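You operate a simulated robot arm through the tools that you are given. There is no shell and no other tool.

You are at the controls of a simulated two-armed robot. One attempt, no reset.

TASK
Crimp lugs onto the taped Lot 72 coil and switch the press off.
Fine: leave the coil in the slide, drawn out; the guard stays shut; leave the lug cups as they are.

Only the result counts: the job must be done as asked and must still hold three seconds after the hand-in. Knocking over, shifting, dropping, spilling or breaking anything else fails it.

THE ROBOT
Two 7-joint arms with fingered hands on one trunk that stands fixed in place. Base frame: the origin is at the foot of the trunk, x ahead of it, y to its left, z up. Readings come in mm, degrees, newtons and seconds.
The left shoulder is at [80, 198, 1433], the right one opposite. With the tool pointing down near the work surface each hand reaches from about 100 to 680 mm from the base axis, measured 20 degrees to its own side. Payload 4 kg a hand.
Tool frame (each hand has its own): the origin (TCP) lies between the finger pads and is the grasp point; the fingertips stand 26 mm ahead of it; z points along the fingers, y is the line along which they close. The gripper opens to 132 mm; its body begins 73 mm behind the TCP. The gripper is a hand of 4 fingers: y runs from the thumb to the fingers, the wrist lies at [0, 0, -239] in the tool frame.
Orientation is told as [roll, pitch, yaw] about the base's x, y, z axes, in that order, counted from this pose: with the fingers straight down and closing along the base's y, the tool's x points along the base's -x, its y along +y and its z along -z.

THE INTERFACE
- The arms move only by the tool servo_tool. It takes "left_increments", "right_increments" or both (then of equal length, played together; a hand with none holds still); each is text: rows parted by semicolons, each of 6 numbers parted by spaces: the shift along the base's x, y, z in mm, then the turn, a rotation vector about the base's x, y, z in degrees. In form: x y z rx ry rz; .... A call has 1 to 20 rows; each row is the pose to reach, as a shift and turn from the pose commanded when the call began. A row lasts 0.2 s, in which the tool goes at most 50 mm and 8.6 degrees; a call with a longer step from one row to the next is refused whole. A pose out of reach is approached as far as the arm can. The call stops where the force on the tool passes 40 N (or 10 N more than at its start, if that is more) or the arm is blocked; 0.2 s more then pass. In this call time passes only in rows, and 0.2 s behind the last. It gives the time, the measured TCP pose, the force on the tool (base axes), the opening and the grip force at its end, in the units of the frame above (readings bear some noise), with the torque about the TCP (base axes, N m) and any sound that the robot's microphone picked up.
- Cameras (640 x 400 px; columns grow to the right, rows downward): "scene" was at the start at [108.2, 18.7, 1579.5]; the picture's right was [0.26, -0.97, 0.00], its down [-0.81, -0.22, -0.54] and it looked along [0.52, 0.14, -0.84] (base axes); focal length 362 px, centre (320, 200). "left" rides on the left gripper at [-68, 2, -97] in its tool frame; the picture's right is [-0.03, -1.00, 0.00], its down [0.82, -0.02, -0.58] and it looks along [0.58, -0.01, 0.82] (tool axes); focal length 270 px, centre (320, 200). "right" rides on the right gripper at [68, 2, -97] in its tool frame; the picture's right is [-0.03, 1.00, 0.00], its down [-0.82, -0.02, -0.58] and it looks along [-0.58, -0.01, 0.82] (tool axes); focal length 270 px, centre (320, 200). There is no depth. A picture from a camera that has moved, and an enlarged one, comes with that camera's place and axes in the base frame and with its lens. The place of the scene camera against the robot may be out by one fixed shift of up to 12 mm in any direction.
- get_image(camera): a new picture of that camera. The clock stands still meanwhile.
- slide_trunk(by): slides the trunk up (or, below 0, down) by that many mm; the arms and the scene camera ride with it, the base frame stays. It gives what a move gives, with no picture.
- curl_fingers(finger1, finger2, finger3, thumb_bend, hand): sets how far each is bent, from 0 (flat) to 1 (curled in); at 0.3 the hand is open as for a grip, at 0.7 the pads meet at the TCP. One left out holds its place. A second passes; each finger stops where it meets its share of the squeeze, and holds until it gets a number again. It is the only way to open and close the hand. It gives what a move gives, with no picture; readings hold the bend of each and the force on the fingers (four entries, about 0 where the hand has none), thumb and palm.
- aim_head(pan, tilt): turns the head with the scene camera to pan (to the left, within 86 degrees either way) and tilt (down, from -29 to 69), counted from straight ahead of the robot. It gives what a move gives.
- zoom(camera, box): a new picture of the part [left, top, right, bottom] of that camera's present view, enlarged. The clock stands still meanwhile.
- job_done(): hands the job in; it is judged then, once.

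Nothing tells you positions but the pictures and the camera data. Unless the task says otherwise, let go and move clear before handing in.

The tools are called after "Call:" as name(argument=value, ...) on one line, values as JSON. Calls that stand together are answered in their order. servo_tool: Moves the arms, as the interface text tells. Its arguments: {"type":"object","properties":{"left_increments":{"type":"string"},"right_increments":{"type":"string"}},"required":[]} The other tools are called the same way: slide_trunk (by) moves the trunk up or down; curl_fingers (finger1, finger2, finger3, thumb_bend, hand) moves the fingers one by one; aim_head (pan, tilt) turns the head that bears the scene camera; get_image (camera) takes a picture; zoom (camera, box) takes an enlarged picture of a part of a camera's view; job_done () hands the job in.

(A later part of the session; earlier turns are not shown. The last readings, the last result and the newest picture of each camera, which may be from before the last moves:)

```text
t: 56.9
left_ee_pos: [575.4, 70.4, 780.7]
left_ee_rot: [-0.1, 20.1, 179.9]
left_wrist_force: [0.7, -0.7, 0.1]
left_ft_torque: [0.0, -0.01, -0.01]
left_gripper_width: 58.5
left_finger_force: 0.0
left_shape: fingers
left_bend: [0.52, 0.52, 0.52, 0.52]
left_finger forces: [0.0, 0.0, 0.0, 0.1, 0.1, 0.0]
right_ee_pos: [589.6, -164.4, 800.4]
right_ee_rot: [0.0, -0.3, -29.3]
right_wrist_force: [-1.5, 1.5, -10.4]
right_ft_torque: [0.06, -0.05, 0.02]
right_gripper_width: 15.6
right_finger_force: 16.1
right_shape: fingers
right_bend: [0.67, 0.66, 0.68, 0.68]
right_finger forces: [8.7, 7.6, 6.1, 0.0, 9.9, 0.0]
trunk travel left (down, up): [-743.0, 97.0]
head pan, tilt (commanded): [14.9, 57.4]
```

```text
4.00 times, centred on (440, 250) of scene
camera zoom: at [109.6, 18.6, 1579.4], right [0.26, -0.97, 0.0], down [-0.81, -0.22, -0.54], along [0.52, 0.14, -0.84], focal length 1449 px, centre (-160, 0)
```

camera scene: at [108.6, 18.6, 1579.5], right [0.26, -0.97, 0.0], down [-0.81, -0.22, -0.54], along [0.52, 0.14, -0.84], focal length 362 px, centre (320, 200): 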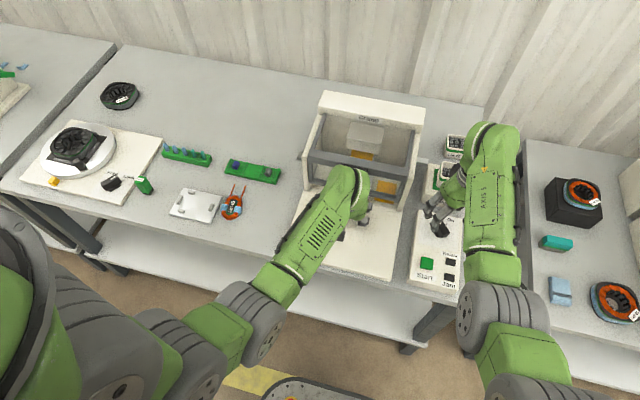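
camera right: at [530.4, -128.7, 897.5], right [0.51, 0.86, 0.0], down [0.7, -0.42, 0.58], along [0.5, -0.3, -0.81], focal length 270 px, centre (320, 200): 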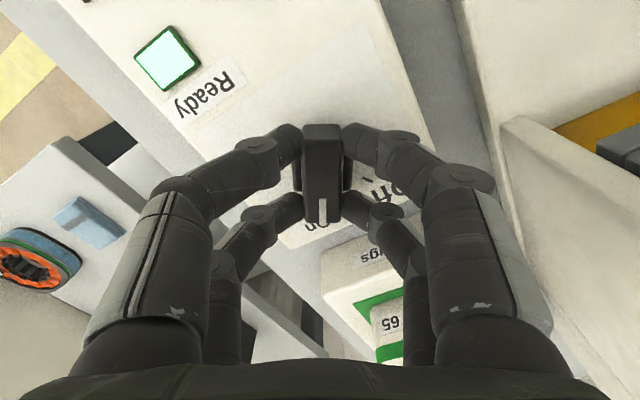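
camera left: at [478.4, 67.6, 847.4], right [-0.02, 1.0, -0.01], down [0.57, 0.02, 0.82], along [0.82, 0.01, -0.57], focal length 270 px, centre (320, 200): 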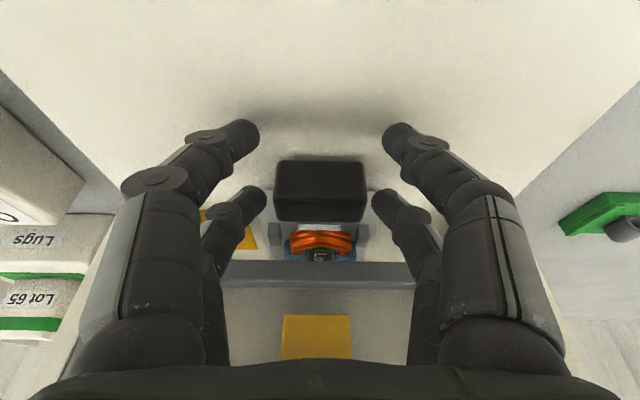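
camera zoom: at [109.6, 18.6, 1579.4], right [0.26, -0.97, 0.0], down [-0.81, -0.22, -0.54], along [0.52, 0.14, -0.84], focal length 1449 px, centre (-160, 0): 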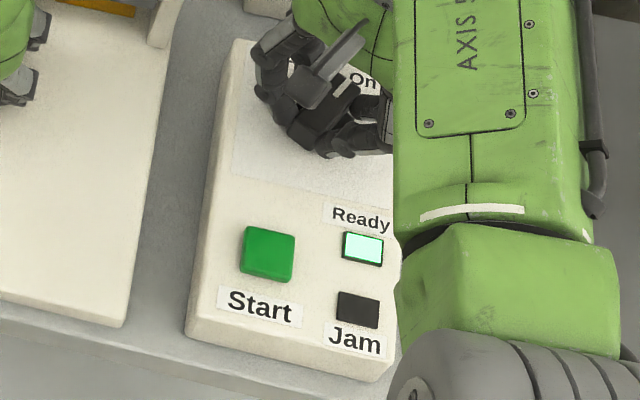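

The Ready lamp lights, so the press is on with the slide home and the guard shut. I let go of the knob and raise the right hand.

Call:
curl_fingers(hand="right", finger1=0.53, finger2=0.53, finger3=0.53, thumb_bend=0.53)

Call:
servo_tool(right_increments="0 0 15 0 0 0; 0 0 40 0 0 0; 0 0 75 0 0 0")

Call:
get_image(camera="right")

Call:
zoom(camera="scene", box=[400, 200, 480, 300])

```text
t: 57.9
left_ee_pos: [574.7, 69.1, 780.4]
left_ee_rot: [-0.2, 20.3, 179.7]
left_wrist_force: [0.7, 0.7, 0.2]
left_ft_torque: [0.01, 0.01, 0.02]
left_gripper_width: 58.7
left_finger_force: 0.1
left_shape: fingers
left_bend: [0.52, 0.52, 0.52, 0.52]
left_finger forces: [0.0, 0.0, 0.1, 0.0, 0.1, 0.0]
right_ee_pos: [589.9, -165.1, 801.9]
right_ee_rot: [0.2, -0.4, -29.2]
right_wrist_force: [-0.1, 0.4, -1.4]
right_ft_torque: [0.02, -0.04, -0.01]
right_gripper_width: 55.1
right_finger_force: 0.1
right_shape: fingers
right_bend: [0.53, 0.53, 0.53, 0.53]
right_finger forces: [0.0, 0.0, 0.0, 0.0, 0.0, 0.1]
trunk travel left (down, up): [-743.0, 97.0]
head pan, tilt (commanded): [14.9, 57.4]
```

```text
t: 58.7
left_ee_pos: [575.6, 68.9, 781.9]
left_ee_rot: [-0.1, 20.2, 179.8]
left_wrist_force: [0.9, -0.2, 0.6]
left_ft_torque: [0.01, -0.01, 0.0]
left_gripper_width: 58.3
left_finger_force: 0.0
left_shape: fingers
left_bend: [0.52, 0.52, 0.52, 0.52]
left_finger forces: [0.0, 0.0, 0.1, 0.1, 0.0, 0.0]
right_ee_pos: [590.6, -166.4, 877.4]
right_ee_rot: [0.0, -0.5, -29.1]
right_wrist_force: [-0.1, -0.1, -0.9]
right_ft_torque: [-0.01, -0.01, 0.01]
right_gripper_width: 55.2
right_finger_force: 0.0
right_shape: fingers
right_bend: [0.53, 0.53, 0.53, 0.53]
right_finger forces: [0.0, 0.1, 0.0, 0.0, 0.0, 0.0]
trunk travel left (down, up): [-743.0, 97.0]
head pan, tilt (commanded): [14.9, 57.4]
```

```text
taken
camera right: at [530.5, -130.7, 972.7], right [0.51, 0.86, 0.0], down [0.7, -0.41, 0.58], along [0.5, -0.3, -0.81], focal length 270 px, centre (320, 200)
```

right: 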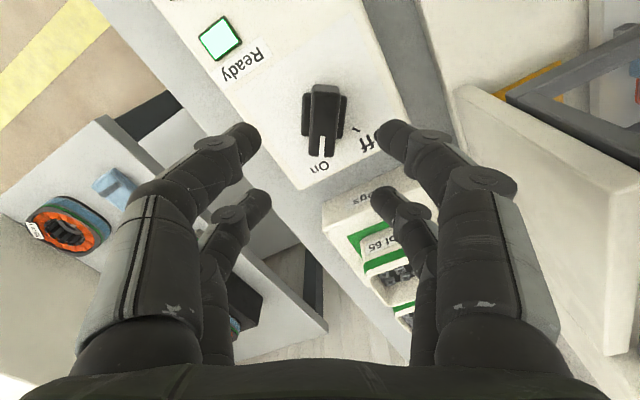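

```text
4.00 times, centred on (440, 250) of scene
camera zoom: at [108.0, 18.9, 1579.5], right [0.26, -0.97, 0.0], down [-0.81, -0.22, -0.54], along [0.52, 0.14, -0.84], focal length 1449 px, centre (-160, 0)
```

zoom: 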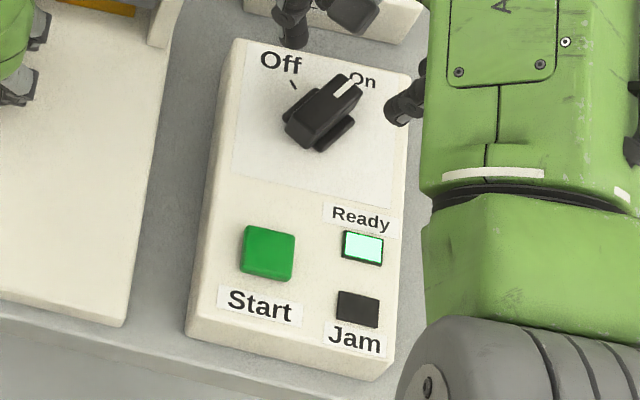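

The knob is at On and Ready is lit. I move the right hand back over Start, squaring it up and closing the fingers to make a blunt tip.

Call:
servo_tool(right_increments="-20 5 0 0 0 6; -40 10 -5 0 0 12; -60 15 -10 0 0 18; -80 20 -20 0 0 24; -91 24 -27 0 0 29.1")

Call:
curl_fingers(hand="right", finger1=0.68, finger2=0.68, finger3=0.68, thumb_bend=0.68)

Call:
servo_tool(right_increments="0 0 0 0 -7 0; 0 0 0 0 -14 0; 0 0 0 0 -20 0")

Call:
get_image(camera="right")

Call:
zoom(camera="scene", box=[390, 190, 490, 310])

```text
t: 59.9
left_ee_pos: [575.5, 68.6, 780.9]
left_ee_rot: [-0.1, 20.1, 179.8]
left_wrist_force: [0.5, 0.5, -0.3]
left_ft_torque: [-0.02, 0.0, -0.01]
left_gripper_width: 58.4
left_finger_force: 0.0
left_shape: fingers
left_bend: [0.52, 0.52, 0.52, 0.52]
left_finger forces: [0.0, 0.0, 0.1, 0.0, 0.0, 0.0]
right_ee_pos: [500.6, -141.8, 851.4]
right_ee_rot: [0.1, -0.5, 0.1]
right_wrist_force: [0.4, 0.8, 0.8]
right_ft_torque: [-0.01, 0.02, -0.01]
right_gripper_width: 55.5
right_finger_force: 0.1
right_shape: fingers
right_bend: [0.53, 0.53, 0.53, 0.53]
right_finger forces: [0.0, 0.0, 0.0, 0.0, 0.0, 0.0]
trunk travel left (down, up): [-743.0, 97.0]
head pan, tilt (commanded): [14.9, 57.4]
```

```text
t: 60.9
left_ee_pos: [575.3, 70.0, 781.5]
left_ee_rot: [-0.2, 20.2, 179.8]
left_wrist_force: [0.8, 0.5, -0.6]
left_ft_torque: [0.02, -0.02, 0.0]
left_gripper_width: 58.4
left_finger_force: 0.1
left_shape: fingers
left_bend: [0.52, 0.52, 0.52, 0.52]
left_finger forces: [0.0, 0.0, 0.0, 0.2, 0.0, 0.0]
right_ee_pos: [501.7, -142.1, 850.2]
right_ee_rot: [0.0, -0.3, 0.0]
right_wrist_force: [0.1, -0.5, 0.4]
right_ft_torque: [-0.01, -0.01, -0.02]
right_gripper_width: 7.7
right_finger_force: 0.1
right_shape: fingers
right_bend: [0.68, 0.68, 0.68, 0.68]
right_finger forces: [0.0, 0.1, 0.0, 0.1, 0.0, 0.1]
trunk travel left (down, up): [-743.0, 97.0]
head pan, tilt (commanded): [14.9, 57.4]
```

```text
t: 61.7
left_ee_pos: [576.3, 69.6, 781.1]
left_ee_rot: [-0.2, 20.2, 179.8]
left_wrist_force: [0.1, -0.2, 0.0]
left_ft_torque: [-0.03, 0.0, -0.01]
left_gripper_width: 58.4
left_finger_force: 0.1
left_shape: fingers
left_bend: [0.52, 0.52, 0.52, 0.52]
left_finger forces: [0.0, 0.1, 0.0, 0.1, 0.1, 0.0]
right_ee_pos: [499.1, -140.6, 851.9]
right_ee_rot: [0.1, -20.6, -0.1]
right_wrist_force: [-0.5, -0.6, 0.3]
right_ft_torque: [-0.02, 0.01, -0.01]
right_gripper_width: 7.6
right_finger_force: 0.0
right_shape: fingers
right_bend: [0.68, 0.68, 0.68, 0.68]
right_finger forces: [0.0, 0.1, 0.1, 0.0, 0.0, 0.0]
trunk travel left (down, up): [-743.0, 97.0]
head pan, tilt (commanded): [14.9, 57.4]
```

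```text
taken
camera right: at [401.2, -137.7, 917.9], right [0.02, 1.0, 0.01], down [0.56, -0.02, 0.83], along [0.83, -0.01, -0.56], focal length 270 px, centre (320, 200)
```

right: 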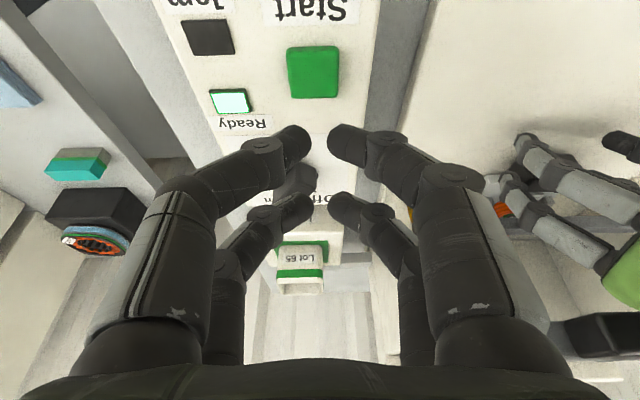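

```text
3.33 times, centred on (440, 250) of scene
camera zoom: at [107.8, 18.6, 1579.5], right [0.26, -0.97, 0.0], down [-0.81, -0.22, -0.54], along [0.52, 0.14, -0.84], focal length 1208 px, centre (-80, 33)
```

zoom: 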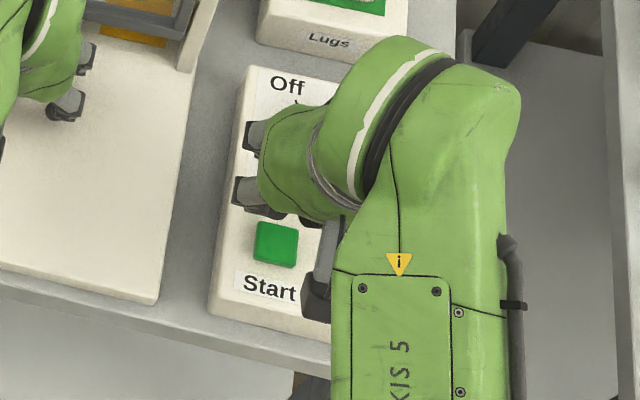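

The Start button is at about (492, -143, 763), just ahead of the near fingertips. I close the tips fully, shift 2 mm right and lower onto the button.

Call:
curl_fingers(hand="right", finger1=0.71, finger2=0.71, finger3=0.71, thumb_bend=0.71)

Call:
servo_tool(right_increments="0 -2.4 -15 0 0 0; 0 -2.4 -30 0 0 0; 0 -2.4 -38 0 0 0; 0 -2.4 -43 0 0 0")

Call:
get_image(camera="right")

Call:
zoom(camera="scene", box=[390, 190, 490, 310])

```text
t: 62.7
left_ee_pos: [576.6, 69.6, 781.3]
left_ee_rot: [-0.2, 20.3, 179.7]
left_wrist_force: [-0.3, 0.4, -0.7]
left_ft_torque: [0.01, 0.05, -0.01]
left_gripper_width: 58.7
left_finger_force: 0.0
left_shape: fingers
left_bend: [0.52, 0.52, 0.52, 0.52]
left_finger forces: [0.1, 0.0, 0.0, 0.0, 0.0, 0.1]
right_ee_pos: [499.1, -141.3, 850.7]
right_ee_rot: [0.0, -20.4, 0.0]
right_wrist_force: [0.0, -0.1, -0.4]
right_ft_torque: [-0.02, 0.03, -0.03]
right_gripper_width: 0.0
right_finger_force: 0.1
right_shape: fingers
right_bend: [0.71, 0.71, 0.71, 0.71]
right_finger forces: [0.0, 0.0, 0.0, 0.1, 0.0, 0.1]
trunk travel left (down, up): [-743.0, 97.0]
head pan, tilt (commanded): [14.9, 57.4]
```

```text
t: 63.7
left_ee_pos: [575.4, 69.4, 780.5]
left_ee_rot: [-0.1, 20.2, 179.8]
left_wrist_force: [-0.2, 0.7, 0.1]
left_ft_torque: [-0.03, -0.01, -0.01]
left_gripper_width: 58.6
left_finger_force: 0.0
left_shape: fingers
left_bend: [0.52, 0.52, 0.52, 0.52]
left_finger forces: [0.0, 0.0, 0.0, 0.1, 0.0, 0.1]
right_ee_pos: [497.8, -144.9, 805.5]
right_ee_rot: [0.0, -20.5, 0.0]
right_wrist_force: [-0.4, -0.1, -0.6]
right_ft_torque: [0.04, -0.02, 0.03]
right_gripper_width: 0.0
right_finger_force: 0.0
right_shape: fingers
right_bend: [0.71, 0.71, 0.71, 0.71]
right_finger forces: [0.0, 0.1, 0.1, 0.0, 0.0, 0.1]
trunk travel left (down, up): [-743.0, 97.0]
head pan, tilt (commanded): [14.9, 57.4]
```

```text
taken
camera right: at [400.9, -141.0, 872.7], right [0.02, 1.0, 0.01], down [0.56, -0.02, 0.83], along [0.83, -0.01, -0.56], focal length 270 px, centre (320, 200)
```

right: 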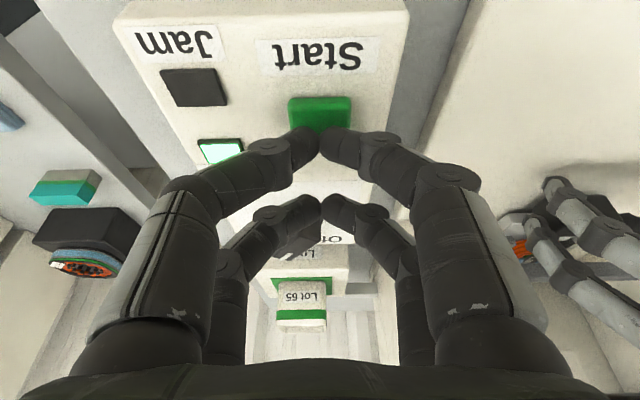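

```text
3.33 times, centred on (440, 250) of scene
camera zoom: at [108.3, 18.7, 1579.5], right [0.26, -0.97, 0.0], down [-0.81, -0.22, -0.54], along [0.52, 0.14, -0.84], focal length 1208 px, centre (-80, 33)
```

zoom: 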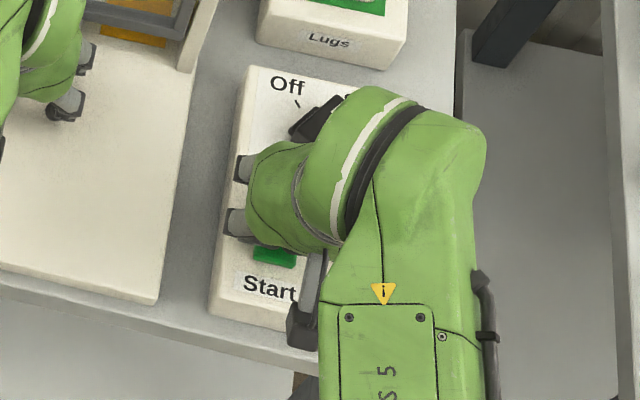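

The fingertips hover over the far half of the Start button. I shift 5 mm toward me and press down in small steps.

Call:
servo_tool(right_increments="-5 1.5 0 0 0 0; -5 1.5 -3 0 0 0; -5 1.5 -5 0 0 0; -5 1.5 -7 0 0 0")

Call:
get_image(camera="right")

```text
t: 64.7
left_ee_pos: [575.0, 69.8, 781.9]
left_ee_rot: [0.0, 20.2, 179.7]
left_wrist_force: [-0.7, -0.7, 0.5]
left_ft_torque: [-0.03, -0.05, 0.01]
left_gripper_width: 58.4
left_finger_force: 0.0
left_shape: fingers
left_bend: [0.52, 0.52, 0.52, 0.52]
left_finger forces: [0.0, 0.0, 0.0, 0.0, 0.0, 0.0]
right_ee_pos: [493.1, -141.1, 800.1]
right_ee_rot: [0.1, -20.5, 0.1]
right_wrist_force: [1.0, 0.6, 2.8]
right_ft_torque: [0.0, 0.0, 0.02]
right_gripper_width: 0.0
right_finger_force: 1.5
right_shape: fingers
right_bend: [0.71, 0.71, 0.71, 0.71]
right_finger forces: [0.0, 0.0, 0.0, 0.1, 2.0, 0.0]
trunk travel left (down, up): [-743.0, 97.0]
head pan, tilt (commanded): [14.9, 57.4]
```

```text
taken
camera right: at [395.5, -139.6, 867.9], right [0.02, 1.0, 0.01], down [0.56, -0.02, 0.83], along [0.83, -0.01, -0.56], focal length 270 px, centre (320, 200)
```

right: 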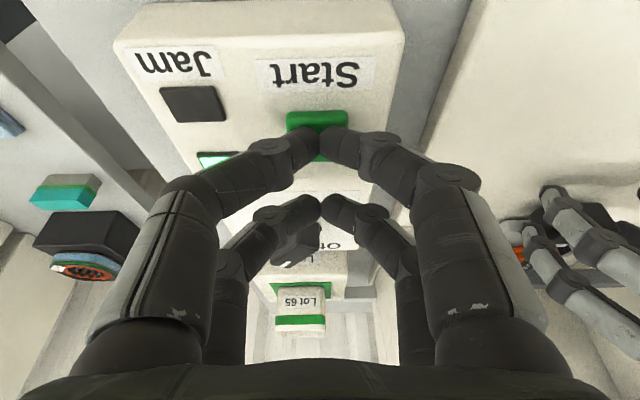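

Contact is felt (3 N) on the button. I press further and listen for the press.

Call:
servo_tool(right_increments="0 0 -2 0 0 0; 0 0 -4 0 0 0; 0 0 -6 0 0 0")

Call:
get_image(camera="right")

Call:
zoom(camera="scene", box=[290, 90, 430, 250])

```text
t: 65.5
left_ee_pos: [574.4, 69.1, 783.1]
left_ee_rot: [0.0, 20.4, 179.8]
left_wrist_force: [-0.3, -0.2, 0.7]
left_ft_torque: [0.0, -0.01, 0.0]
left_gripper_width: 58.6
left_finger_force: 0.1
left_shape: fingers
left_bend: [0.52, 0.52, 0.52, 0.52]
left_finger forces: [0.0, 0.0, 0.1, 0.0, 0.0, 0.1]
right_ee_pos: [492.9, -141.9, 796.0]
right_ee_rot: [0.0, -20.6, 0.0]
right_wrist_force: [0.5, -2.4, 13.1]
right_ft_torque: [-0.11, 0.19, -0.01]
right_gripper_width: 0.0
right_finger_force: 7.9
right_shape: fingers
right_bend: [0.71, 0.71, 0.71, 0.71]
right_finger forces: [4.4, 0.0, 0.0, 0.0, 11.5, 0.1]
trunk travel left (down, up): [-743.0, 97.0]
head pan, tilt (commanded): [14.9, 57.4]
heard: click
```

```text
taken
camera right: at [395.3, -138.9, 862.9], right [0.02, 1.0, 0.01], down [0.56, -0.02, 0.83], along [0.83, -0.01, -0.56], focal length 270 px, centre (320, 200)
```

right: 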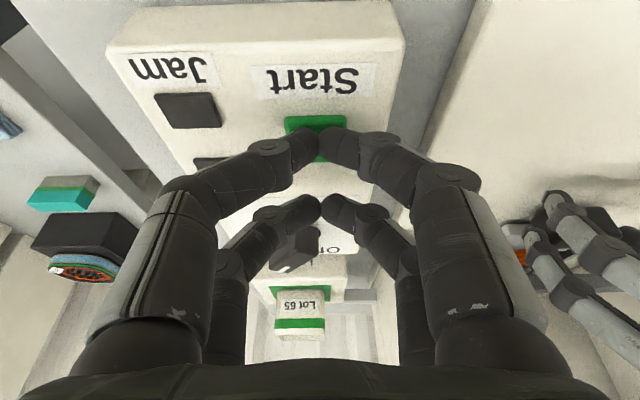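

```text
2.50 times, centred on (360, 170) of scene
camera zoom: at [105.8, 18.9, 1579.9], right [0.26, -0.97, 0.0], down [-0.81, -0.22, -0.54], along [0.52, 0.14, -0.84], focal length 906 px, centre (220, 275)
```

zoom: 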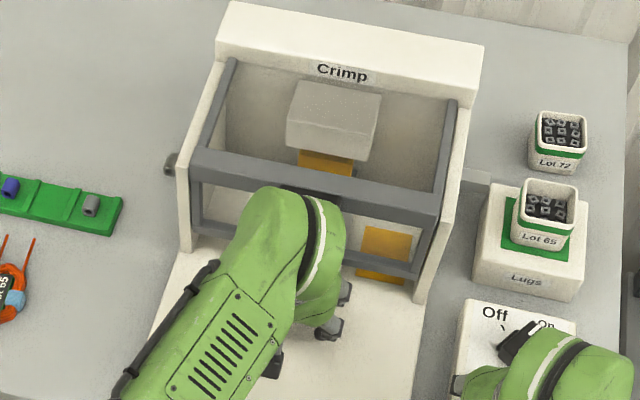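

A click sounded and the Ready lamp went dark, so the cycle appears to have started. I lift off the button and wait while watching the press and the lamps.

Call:
servo_tool(right_increments="0 0 8 0 0 0; 0 0 20 0 0 0; -5 0 40 0 0 0; -15 -10 60 0 0 0")

Call:
get_image(camera="right")

Call:
zoom(camera="scene", box=[300, 90, 480, 300])

```text
t: 66.5
left_ee_pos: [576.6, 69.6, 781.2]
left_ee_rot: [-0.2, 20.2, 179.8]
left_wrist_force: [-0.9, -1.2, 0.4]
left_ft_torque: [0.0, -0.01, -0.02]
left_gripper_width: 58.6
left_finger_force: 0.1
left_shape: fingers
left_bend: [0.52, 0.52, 0.52, 0.52]
left_finger forces: [0.0, 0.0, 0.0, 0.0, 0.1, 0.0]
right_ee_pos: [477.3, -153.3, 855.0]
right_ee_rot: [0.1, -20.5, -0.2]
right_wrist_force: [-0.6, 0.0, -0.1]
right_ft_torque: [-0.01, 0.01, 0.04]
right_gripper_width: 0.2
right_finger_force: 0.1
right_shape: fingers
right_bend: [0.71, 0.71, 0.71, 0.71]
right_finger forces: [0.0, 0.1, 0.1, 0.0, 0.0, 0.0]
trunk travel left (down, up): [-743.0, 97.0]
head pan, tilt (commanded): [14.9, 57.4]
```

```text
taken
camera right: at [380.4, -150.2, 921.3], right [0.02, 1.0, 0.01], down [0.56, -0.02, 0.83], along [0.83, -0.01, -0.56], focal length 270 px, centre (320, 200)
```

right: 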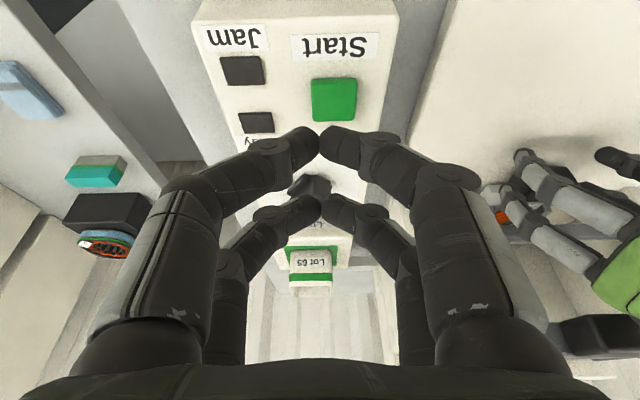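

```text
1.90 times, centred on (390, 195) of scene
camera zoom: at [107.7, 18.5, 1579.5], right [0.26, -0.97, 0.0], down [-0.81, -0.22, -0.54], along [0.52, 0.14, -0.84], focal length 690 px, centre (187, 210)
```

zoom: 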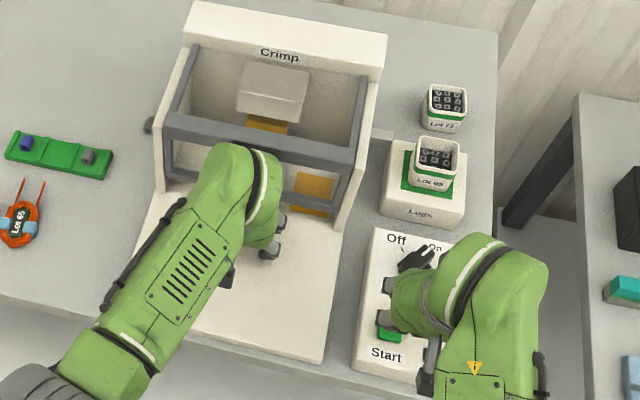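

Both lamps are dark now, so the cycle may be running. I hold still a few seconds and listen.

Call:
servo_tool(right_increments="-10 -10 10 0 0 0; -20 -20 20 0 0 0; -20 -20 20 0 0 0; -20 -20 20 0 0 0; -20 -20 20 0 0 0; -20 -20 20 0 0 0; -20 -20 20 0 0 0; -20 -20 20 0 0 0; -20 -20 20 0 0 0; -20 -20 20 0 0 0")

Call:
get_image(camera="right")

Call:
get_image(camera="left")

Call:
zoom(camera="scene", box=[300, 90, 480, 300])

```text
t: 68.7
left_ee_pos: [574.3, 69.1, 782.1]
left_ee_rot: [-0.2, 20.2, 179.8]
left_wrist_force: [-0.1, -0.2, 0.6]
left_ft_torque: [0.0, -0.03, -0.01]
left_gripper_width: 58.3
left_finger_force: 0.0
left_shape: fingers
left_bend: [0.52, 0.52, 0.52, 0.52]
left_finger forces: [0.0, 0.1, 0.1, 0.1, 0.0, 0.1]
right_ee_pos: [459.8, -174.1, 874.6]
right_ee_rot: [0.2, -20.4, -0.2]
right_wrist_force: [-0.4, 0.3, 0.4]
right_ft_torque: [0.01, -0.03, -0.01]
right_gripper_width: 0.0
right_finger_force: 0.0
right_shape: fingers
right_bend: [0.71, 0.71, 0.71, 0.71]
right_finger forces: [0.0, 0.1, 0.0, 0.0, 0.0, 0.1]
trunk travel left (down, up): [-743.0, 97.0]
head pan, tilt (commanded): [14.9, 57.4]
```

```text
taken
camera right: at [361.6, -170.2, 940.7], right [0.02, 1.0, 0.01], down [0.56, -0.02, 0.83], along [0.83, -0.01, -0.56], focal length 270 px, centre (320, 200)
```

right: 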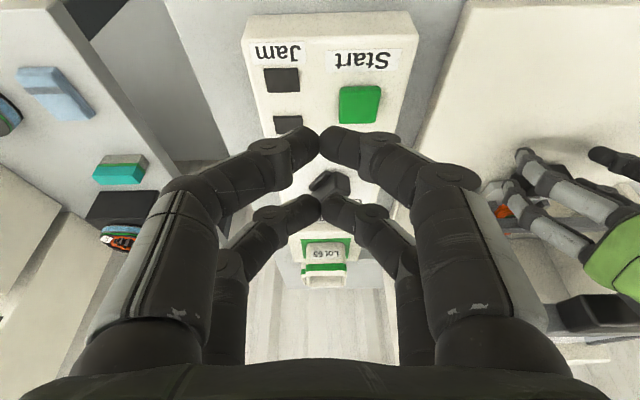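

```text
taken
camera left: at [478.7, 67.6, 847.2], right [-0.02, 1.0, -0.01], down [0.57, 0.02, 0.82], along [0.82, 0.01, -0.57], focal length 270 px, centre (320, 200)
```

left: 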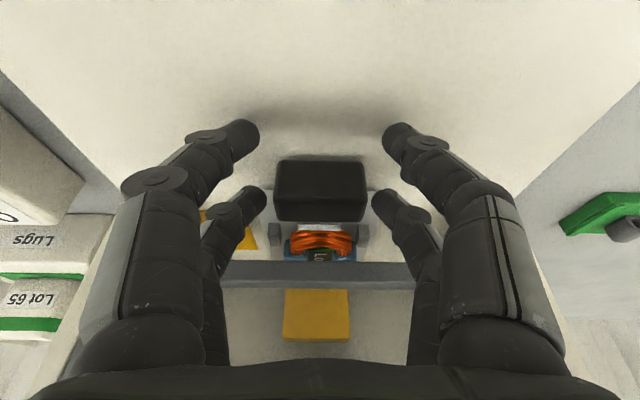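

```text
1.90 times, centred on (390, 195) of scene
camera zoom: at [108.3, 18.7, 1579.5], right [0.26, -0.97, 0.0], down [-0.81, -0.22, -0.54], along [0.52, 0.14, -0.84], focal length 690 px, centre (187, 210)
```

zoom: 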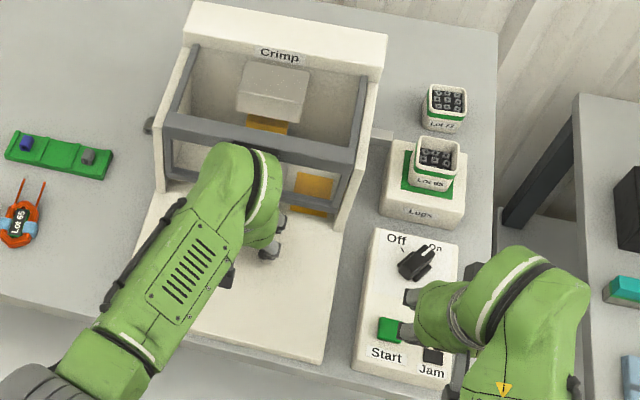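

In the left camera the amber ram tool has shifted, so the ram is moving. I keep waiting.

Call:
servo_tool(right_increments="0 0 0 0 0 0; 0 0 0 0 0 0; 0 0 0 0 0 0; 0 0 0 0 0 0; 0 0 0 0 0 0; 0 0 0 0 0 0; 0 0 0 0 0 0; 0 0 0 0 0 0; 0 0 0 0 0 0; 0 0 0 0 0 0")

Call:
get_image(camera="left")

Call:
zoom(camera="scene", box=[300, 90, 480, 300])

```text
t: 70.9
left_ee_pos: [575.4, 69.3, 780.9]
left_ee_rot: [-0.2, 20.2, 179.8]
left_wrist_force: [-0.4, 0.6, 0.2]
left_ft_torque: [0.0, 0.03, -0.01]
left_gripper_width: 58.5
left_finger_force: 0.1
left_shape: fingers
left_bend: [0.52, 0.52, 0.52, 0.52]
left_finger forces: [0.0, 0.1, 0.0, 0.0, 0.1, 0.0]
right_ee_pos: [459.4, -172.5, 874.0]
right_ee_rot: [0.1, -20.4, 0.0]
right_wrist_force: [0.3, -0.4, 0.0]
right_ft_torque: [0.0, 0.0, -0.02]
right_gripper_width: 0.0
right_finger_force: 0.1
right_shape: fingers
right_bend: [0.71, 0.71, 0.71, 0.71]
right_finger forces: [0.0, 0.0, 0.0, 0.0, 0.1, 0.0]
trunk travel left (down, up): [-743.0, 97.0]
head pan, tilt (commanded): [14.9, 57.4]
```

```text
taken
camera left: at [478.7, 67.6, 847.2], right [-0.02, 1.0, -0.01], down [0.57, 0.02, 0.82], along [0.82, 0.01, -0.57], focal length 270 px, centre (320, 200)
```

left: 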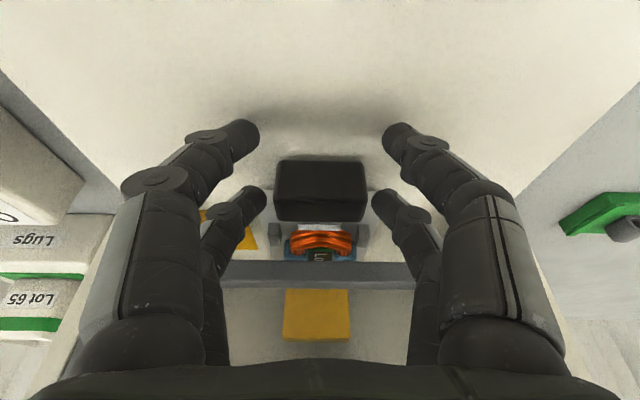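

```text
1.90 times, centred on (390, 195) of scene
camera zoom: at [108.3, 18.7, 1579.5], right [0.26, -0.97, 0.0], down [-0.81, -0.22, -0.54], along [0.52, 0.14, -0.84], focal length 690 px, centre (187, 210)
```

zoom: 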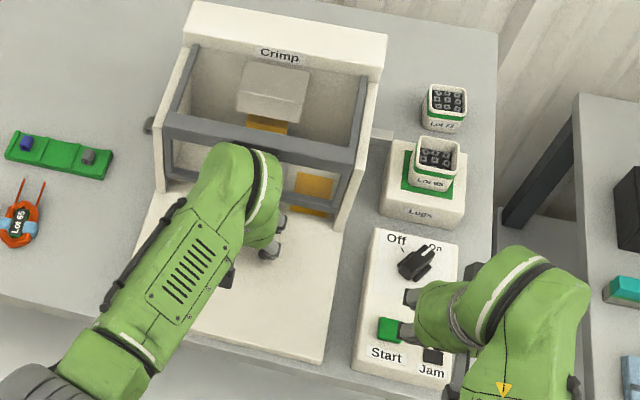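

The ram tool sits lower than before and both lamps need checking. I move the right hand further aside and zoom on the press and lamps.

Call:
servo_tool(right_increments="-20 -30 15 0 0 0; -40 -60 30 0 0 0; -55 -90 45 0 0 0")

Call:
zoom(camera="scene", box=[290, 90, 430, 250])

Call:
zoom(camera="scene", box=[400, 200, 480, 300])

Call:
zoom(camera="left", box=[220, 140, 420, 360])

```text
t: 71.7
left_ee_pos: [575.6, 70.1, 781.7]
left_ee_rot: [-0.3, 20.2, 179.8]
left_wrist_force: [-0.4, -0.8, -0.7]
left_ft_torque: [0.0, -0.02, 0.0]
left_gripper_width: 58.6
left_finger_force: 0.2
left_shape: fingers
left_bend: [0.52, 0.52, 0.52, 0.52]
left_finger forces: [0.1, 0.1, 0.0, 0.0, 0.0, 0.0]
right_ee_pos: [403.6, -264.1, 919.1]
right_ee_rot: [-0.1, -20.4, -0.1]
right_wrist_force: [0.0, 0.7, -0.8]
right_ft_torque: [-0.02, 0.02, -0.02]
right_gripper_width: 0.0
right_finger_force: 0.0
right_shape: fingers
right_bend: [0.71, 0.71, 0.71, 0.71]
right_finger forces: [0.0, 0.1, 0.0, 0.0, 0.0, 0.0]
trunk travel left (down, up): [-743.0, 97.0]
head pan, tilt (commanded): [14.9, 57.4]
```

```text
2.50 times, centred on (360, 170) of scene
camera zoom: at [108.4, 18.7, 1579.5], right [0.26, -0.97, 0.0], down [-0.81, -0.22, -0.54], along [0.52, 0.14, -0.84], focal length 906 px, centre (220, 275)
```

zoom: 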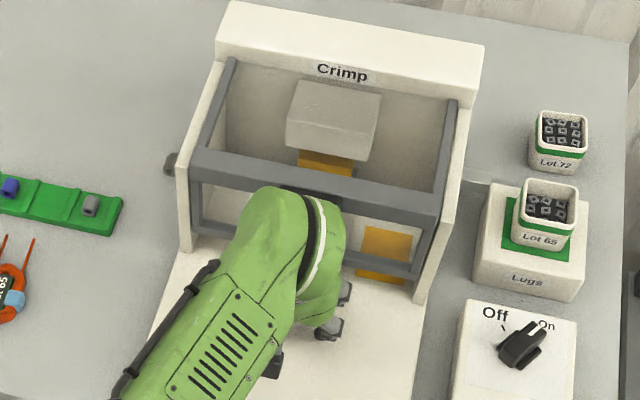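

```text
4.00 times, centred on (440, 250) of scene
camera zoom: at [108.4, 18.7, 1579.5], right [0.26, -0.97, 0.0], down [-0.81, -0.22, -0.54], along [0.52, 0.14, -0.84], focal length 1449 px, centre (-160, 0)
```

zoom: 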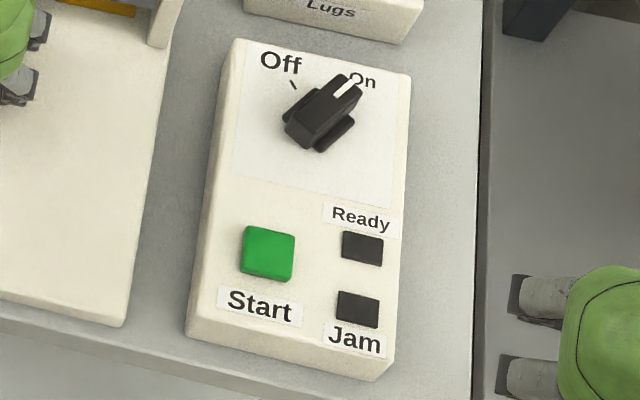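

```text
1.82 times, centred on (320, 250) of left
camera zoom: at [478.8, 67.6, 847.2], right [-0.02, 1.0, -0.01], down [0.57, 0.02, 0.82], along [0.82, 0.01, -0.57], focal length 491 px, centre (320, 109)
```

zoom: 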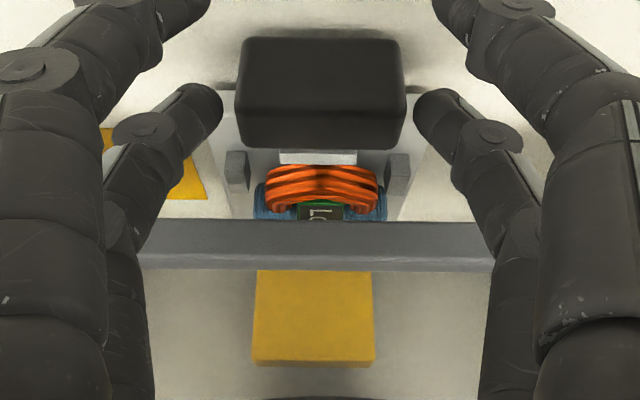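

Jam and Ready are both dark and the amber tool seems to have stopped in a lower position. I wait four more seconds and compare.

Call:
servo_tool(right_increments="0 0 0 0 0 0; 0 0 0 0 0 0; 0 0 0 0 0 0; 0 0 0 0 0 0; 0 0 0 0 0 0; 0 0 0 0 0 0; 0 0 0 0 0 0; 0 0 0 0 0 0; 0 0 0 0 0 0; 0 0 0 0 0 0; 0 0 0 0 0 0; 0 0 0 0 0 0; 0 0 0 0 0 0; 0 0 0 0 0 0; 0 0 0 0 0 0; 0 0 0 0 0 0; 0 0 0 0 0 0; 0 0 0 0 0 0; 0 0 0 0 0 0; 0 0 0 0 0 0")

Call:
zoom(camera="left", box=[220, 140, 420, 360])

Call:
zoom(camera="scene", box=[300, 90, 480, 300])

```text
t: 75.9
left_ee_pos: [575.0, 69.8, 780.3]
left_ee_rot: [-0.3, 20.1, 179.7]
left_wrist_force: [0.0, 0.8, -0.2]
left_ft_torque: [-0.01, 0.0, -0.02]
left_gripper_width: 58.7
left_finger_force: 0.1
left_shape: fingers
left_bend: [0.52, 0.52, 0.52, 0.52]
left_finger forces: [0.1, 0.0, 0.0, 0.0, 0.1, 0.0]
right_ee_pos: [404.8, -263.1, 919.1]
right_ee_rot: [0.2, -20.4, 0.0]
right_wrist_force: [-0.1, 0.2, 0.6]
right_ft_torque: [-0.01, -0.01, -0.03]
right_gripper_width: 0.0
right_finger_force: 0.0
right_shape: fingers
right_bend: [0.71, 0.71, 0.71, 0.71]
right_finger forces: [0.1, 0.0, 0.1, 0.1, 0.0, 0.0]
trunk travel left (down, up): [-743.0, 97.0]
head pan, tilt (commanded): [14.9, 57.4]
```

```text
1.82 times, centred on (320, 250) of left
camera zoom: at [478.7, 67.6, 847.2], right [-0.02, 1.0, -0.01], down [0.57, 0.02, 0.82], along [0.82, 0.01, -0.57], focal length 491 px, centre (320, 109)
```

zoom: 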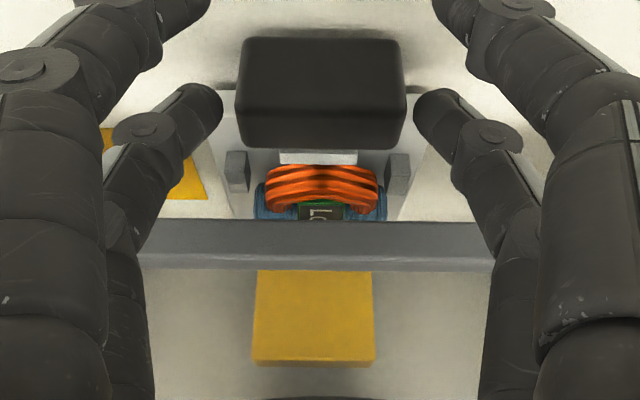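

```text
1.90 times, centred on (390, 195) of scene
camera zoom: at [108.2, 18.7, 1579.5], right [0.26, -0.97, 0.0], down [-0.81, -0.22, -0.54], along [0.52, 0.14, -0.84], focal length 690 px, centre (187, 210)
```

zoom: 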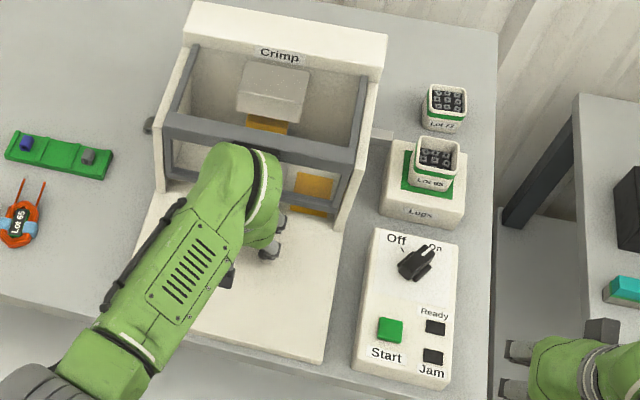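

The amber tool now sits about 25 mm lower than before I pressed Start and isn't moving. I back the left hand off the handle and raise it to look into the press.

Call:
servo_tool(left_increments="-20 0 0 0 0 0; -45 0 5 0 0 0; -70 0 30 0 0 0; -85 0 60 0 0 0")

Call:
get_image(camera="left")

Call:
zoom(camera="left", box=[220, 160, 420, 360])

Call:
zoom(camera="scene", box=[290, 90, 430, 250])

```text
t: 76.9
left_ee_pos: [491.0, 71.0, 838.9]
left_ee_rot: [-0.1, 20.2, 179.8]
left_wrist_force: [-0.1, 0.4, 0.2]
left_ft_torque: [-0.01, -0.05, -0.01]
left_gripper_width: 58.6
left_finger_force: 0.0
left_shape: fingers
left_bend: [0.52, 0.52, 0.52, 0.52]
left_finger forces: [0.0, 0.0, 0.0, 0.0, 0.1, 0.1]
right_ee_pos: [402.4, -263.4, 919.6]
right_ee_rot: [0.1, -20.5, -0.1]
right_wrist_force: [0.8, -0.2, 0.3]
right_ft_torque: [0.01, -0.03, 0.0]
right_gripper_width: 0.0
right_finger_force: 0.1
right_shape: fingers
right_bend: [0.71, 0.71, 0.71, 0.71]
right_finger forces: [0.0, 0.0, 0.0, 0.1, 0.0, 0.0]
trunk travel left (down, up): [-743.0, 97.0]
head pan, tilt (commanded): [14.9, 57.4]
```

```text
taken
camera left: at [393.6, 69.7, 904.9], right [-0.02, 1.0, -0.01], down [0.57, 0.02, 0.82], along [0.82, 0.01, -0.57], focal length 270 px, centre (320, 200)
```

left: 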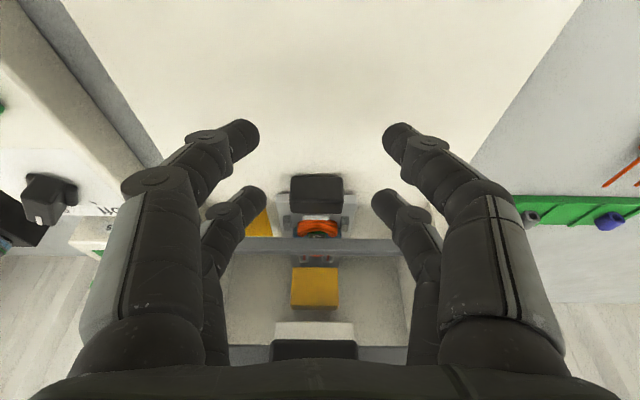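

```text
2.00 times, centred on (320, 260) of left
camera zoom: at [393.6, 69.7, 904.9], right [-0.02, 1.0, -0.01], down [0.57, 0.02, 0.82], along [0.82, 0.01, -0.57], focal length 541 px, centre (320, 80)
```

zoom: 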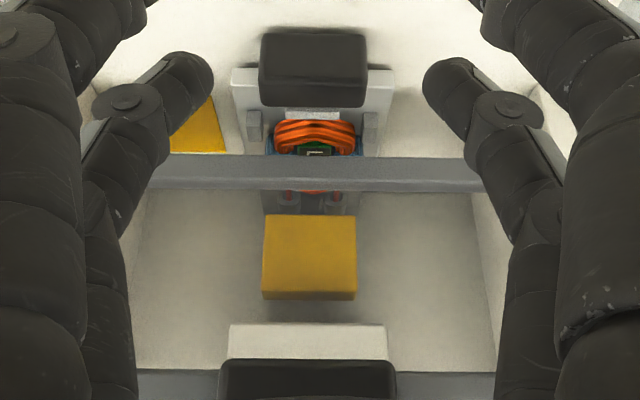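

```text
2.50 times, centred on (360, 170) of scene
camera zoom: at [107.4, 18.8, 1579.5], right [0.26, -0.97, 0.0], down [-0.81, -0.22, -0.54], along [0.52, 0.14, -0.84], focal length 906 px, centre (220, 275)
```

zoom: 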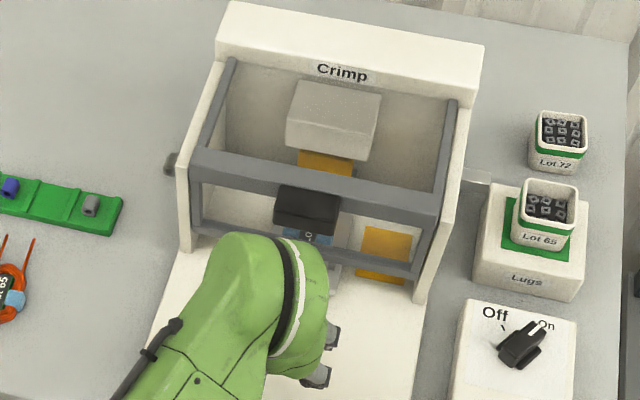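

I can see lead ends with grey pieces just behind the guard bar. I zoom in to check whether lugs are crimped.

Call:
zoom(camera="left", box=[285, 225, 355, 285])

Call:
zoom(camera="left", box=[270, 170, 370, 360])

Call:
zoom(camera="scene", box=[330, 120, 390, 190])

```text
6.67 times, centred on (320, 255) of left
camera zoom: at [393.6, 69.7, 904.9], right [-0.02, 1.0, -0.01], down [0.57, 0.02, 0.82], along [0.82, 0.01, -0.57], focal length 1802 px, centre (320, -167)
```

zoom: 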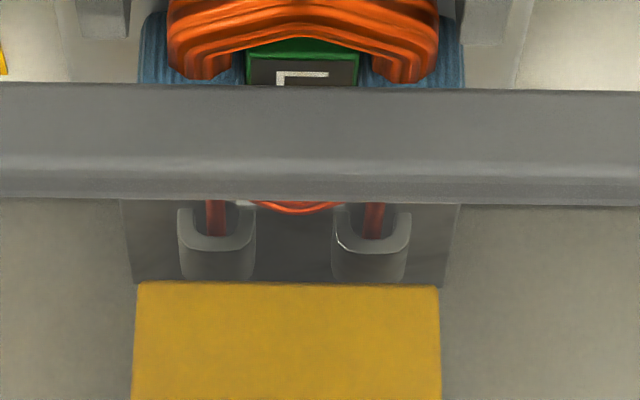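

```text
2.11 times, centred on (320, 265) of left
camera zoom: at [393.6, 69.7, 904.9], right [-0.02, 1.0, -0.01], down [0.57, 0.02, 0.82], along [0.82, 0.01, -0.57], focal length 569 px, centre (320, 63)
```

zoom: 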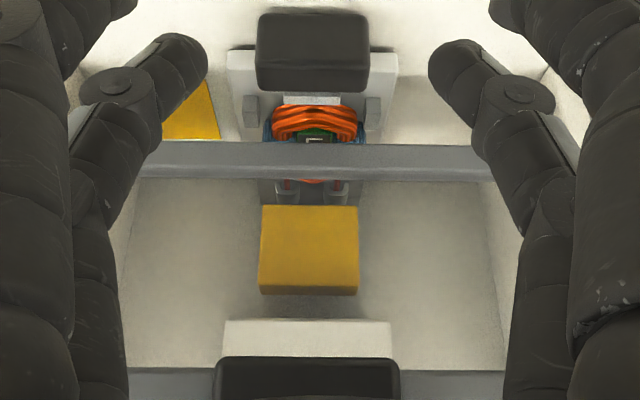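

```text
5.71 times, centred on (360, 155) of scene
camera zoom: at [107.4, 18.8, 1579.5], right [0.26, -0.97, 0.0], down [-0.81, -0.22, -0.54], along [0.52, 0.14, -0.84], focal length 2070 px, centre (91, 457)
```

zoom: 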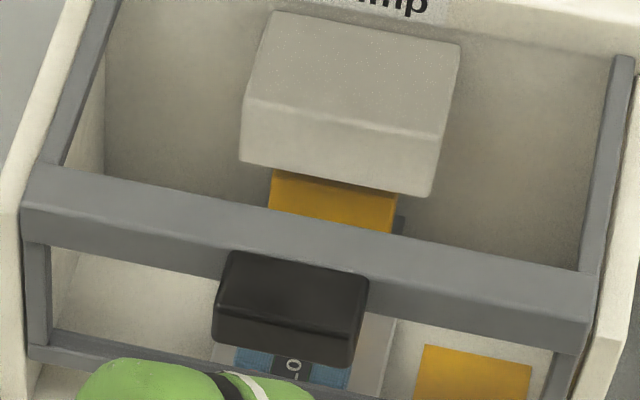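

Grey lugs now sit on both lead ends at the anvil, right under the amber tool. I want to be sure the ram has finished before drawing the slide, so I wait and compare from the same spot.

Call:
servo_tool(left_increments="0 0 0 0 0 0; 0 0 0 0 0 0; 0 0 0 0 0 0; 0 0 0 0 0 0; 0 0 0 0 0 0; 0 0 0 0 0 0; 0 0 0 0 0 0; 0 0 0 0 0 0; 0 0 0 0 0 0; 0 0 0 0 0 0; 0 0 0 0 0 0; 0 0 0 0 0 0; 0 0 0 0 0 0; 0 0 0 0 0 0; 0 0 0 0 0 0; 0 0 0 0 0 0; 0 0 0 0 0 0; 0 0 0 0 0 0; 0 0 0 0 0 0; 0 0 0 0 0 0")

Call:
zoom(camera="left", box=[285, 225, 355, 285])

Call:
zoom(camera="scene", box=[400, 200, 480, 300])

```text
t: 81.1
left_ee_pos: [491.3, 72.7, 838.1]
left_ee_rot: [-0.2, 20.2, 179.8]
left_wrist_force: [0.4, -1.0, 0.4]
left_ft_torque: [-0.02, 0.0, -0.01]
left_gripper_width: 58.6
left_finger_force: 0.1
left_shape: fingers
left_bend: [0.52, 0.52, 0.52, 0.52]
left_finger forces: [0.0, 0.0, 0.1, 0.0, 0.0, 0.0]
right_ee_pos: [402.3, -262.7, 919.4]
right_ee_rot: [0.2, -20.4, -0.1]
right_wrist_force: [0.5, 0.6, -0.7]
right_ft_torque: [0.03, -0.03, 0.02]
right_gripper_width: 0.0
right_finger_force: 0.0
right_shape: fingers
right_bend: [0.71, 0.71, 0.71, 0.71]
right_finger forces: [0.0, 0.1, 0.0, 0.1, 0.0, 0.0]
trunk travel left (down, up): [-743.0, 97.0]
head pan, tilt (commanded): [14.9, 57.4]
```

```text
6.67 times, centred on (320, 255) of left
camera zoom: at [394.3, 69.6, 904.4], right [-0.02, 1.0, -0.01], down [0.57, 0.02, 0.82], along [0.82, 0.01, -0.57], focal length 1802 px, centre (320, -167)
```

zoom: 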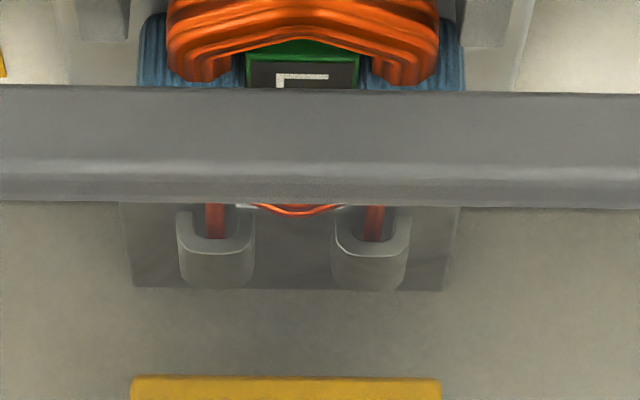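

```text
4.00 times, centred on (440, 250) of scene
camera zoom: at [108.2, 18.7, 1579.5], right [0.26, -0.97, 0.0], down [-0.81, -0.22, -0.54], along [0.52, 0.14, -0.84], focal length 1449 px, centre (-160, 0)
```

zoom: 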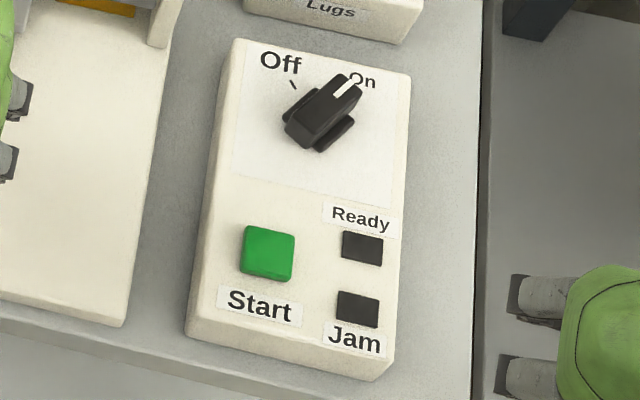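

The ram has gone back up after a long dwell, lugs sit on both leads, and Jam stayed dark. Now I bring the left hand back around the slide handle to draw it out.

Call:
servo_tool(left_increments="15 -1 -30 0 0 0; 40 -1 -54 0 0 0; 65 -1 -58 0 0 0; 84 -1 -58 0 0 0")

Call:
get_image(camera="left")

```text
t: 82.1
left_ee_pos: [574.7, 68.9, 782.4]
left_ee_rot: [0.0, 20.1, 179.8]
left_wrist_force: [0.8, -0.6, -0.2]
left_ft_torque: [0.0, 0.0, 0.02]
left_gripper_width: 58.4
left_finger_force: 0.1
left_shape: fingers
left_bend: [0.52, 0.52, 0.52, 0.52]
left_finger forces: [0.0, 0.0, 0.1, 0.1, 0.0, 0.1]
right_ee_pos: [403.4, -263.1, 919.7]
right_ee_rot: [0.2, -20.4, 0.0]
right_wrist_force: [-0.3, -0.4, 0.0]
right_ft_torque: [0.01, -0.03, -0.01]
right_gripper_width: 0.3
right_finger_force: 0.0
right_shape: fingers
right_bend: [0.71, 0.71, 0.71, 0.71]
right_finger forces: [0.0, 0.2, 0.0, 0.0, 0.0, 0.0]
trunk travel left (down, up): [-743.0, 97.0]
head pan, tilt (commanded): [14.9, 57.4]
```

```text
taken
camera left: at [479.1, 67.7, 848.0], right [-0.02, 1.0, -0.01], down [0.57, 0.02, 0.82], along [0.82, 0.01, -0.57], focal length 270 px, centre (320, 200)
```

left: 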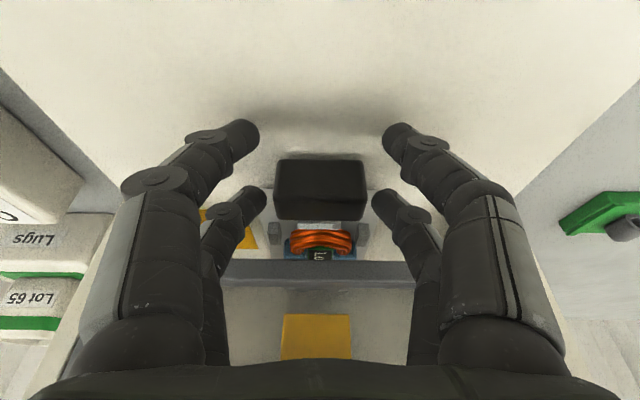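

The hand flanks the handle again, just as when I pushed it in. I pinch with fingers 2 and 3 and start drawing it out.

Call:
curl_fingers(hand="left", finger1=0.6, finger2=0.78, finger3=0.78, thumb_bend=0.6)

Call:
servo_tool(left_increments="-4 0 0 0 0 0; -9 0 0 0 0 0; -14 0 0 0 0 0; -20 0 0 0 0 0; -26 0 0 0 0 0")

Call:
get_image(camera="left")

```text
t: 83.1
left_ee_pos: [576.0, 70.3, 781.8]
left_ee_rot: [-0.2, 20.1, 179.8]
left_wrist_force: [1.2, 0.8, -2.6]
left_ft_torque: [-0.03, 0.06, 0.04]
left_gripper_width: 33.5
left_finger_force: 7.1
left_shape: fingers
left_bend: [0.6, 0.56, 0.56, 0.6]
left_finger forces: [0.1, 6.9, 7.1, 0.0, 0.0, 0.1]
right_ee_pos: [405.3, -262.7, 918.6]
right_ee_rot: [0.1, -20.5, 0.0]
right_wrist_force: [-0.5, -0.3, -1.2]
right_ft_torque: [0.03, -0.02, -0.02]
right_gripper_width: 0.0
right_finger_force: 0.1
right_shape: fingers
right_bend: [0.71, 0.71, 0.71, 0.71]
right_finger forces: [0.1, 0.0, 0.0, 0.1, 0.0, 0.0]
trunk travel left (down, up): [-743.0, 97.0]
head pan, tilt (commanded): [14.9, 57.4]
```

```text
t: 84.3
left_ee_pos: [547.1, 66.7, 781.9]
left_ee_rot: [-0.1, 20.1, 179.8]
left_wrist_force: [0.2, 0.4, -0.2]
left_ft_torque: [0.0, -0.01, 0.02]
left_gripper_width: 33.2
left_finger_force: 0.1
left_shape: fingers
left_bend: [0.6, 0.66, 0.65, 0.6]
left_finger forces: [0.0, 0.0, 0.1, 0.0, 0.0, 0.1]
right_ee_pos: [403.9, -262.4, 918.0]
right_ee_rot: [0.0, -20.4, -0.1]
right_wrist_force: [-0.2, 1.0, 0.4]
right_ft_torque: [-0.02, 0.0, -0.04]
right_gripper_width: 0.1
right_finger_force: 0.0
right_shape: fingers
right_bend: [0.71, 0.71, 0.71, 0.71]
right_finger forces: [0.0, 0.1, 0.0, 0.1, 0.1, 0.0]
trunk travel left (down, up): [-743.0, 97.0]
head pan, tilt (commanded): [14.9, 57.4]
```

```text
taken
camera left: at [451.9, 65.7, 848.0], right [-0.02, 1.0, -0.01], down [0.57, 0.02, 0.82], along [0.82, 0.01, -0.57], focal length 270 px, centre (320, 200)
```

left: 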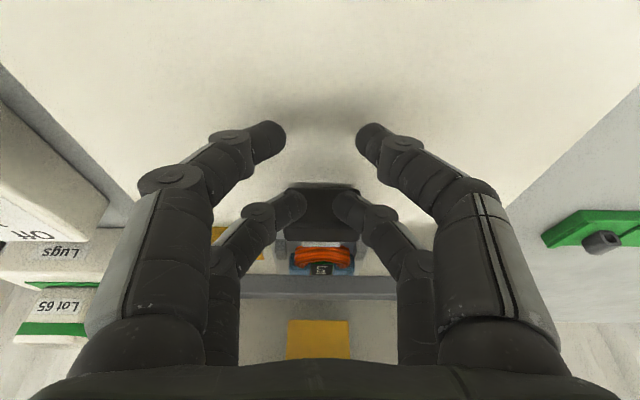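

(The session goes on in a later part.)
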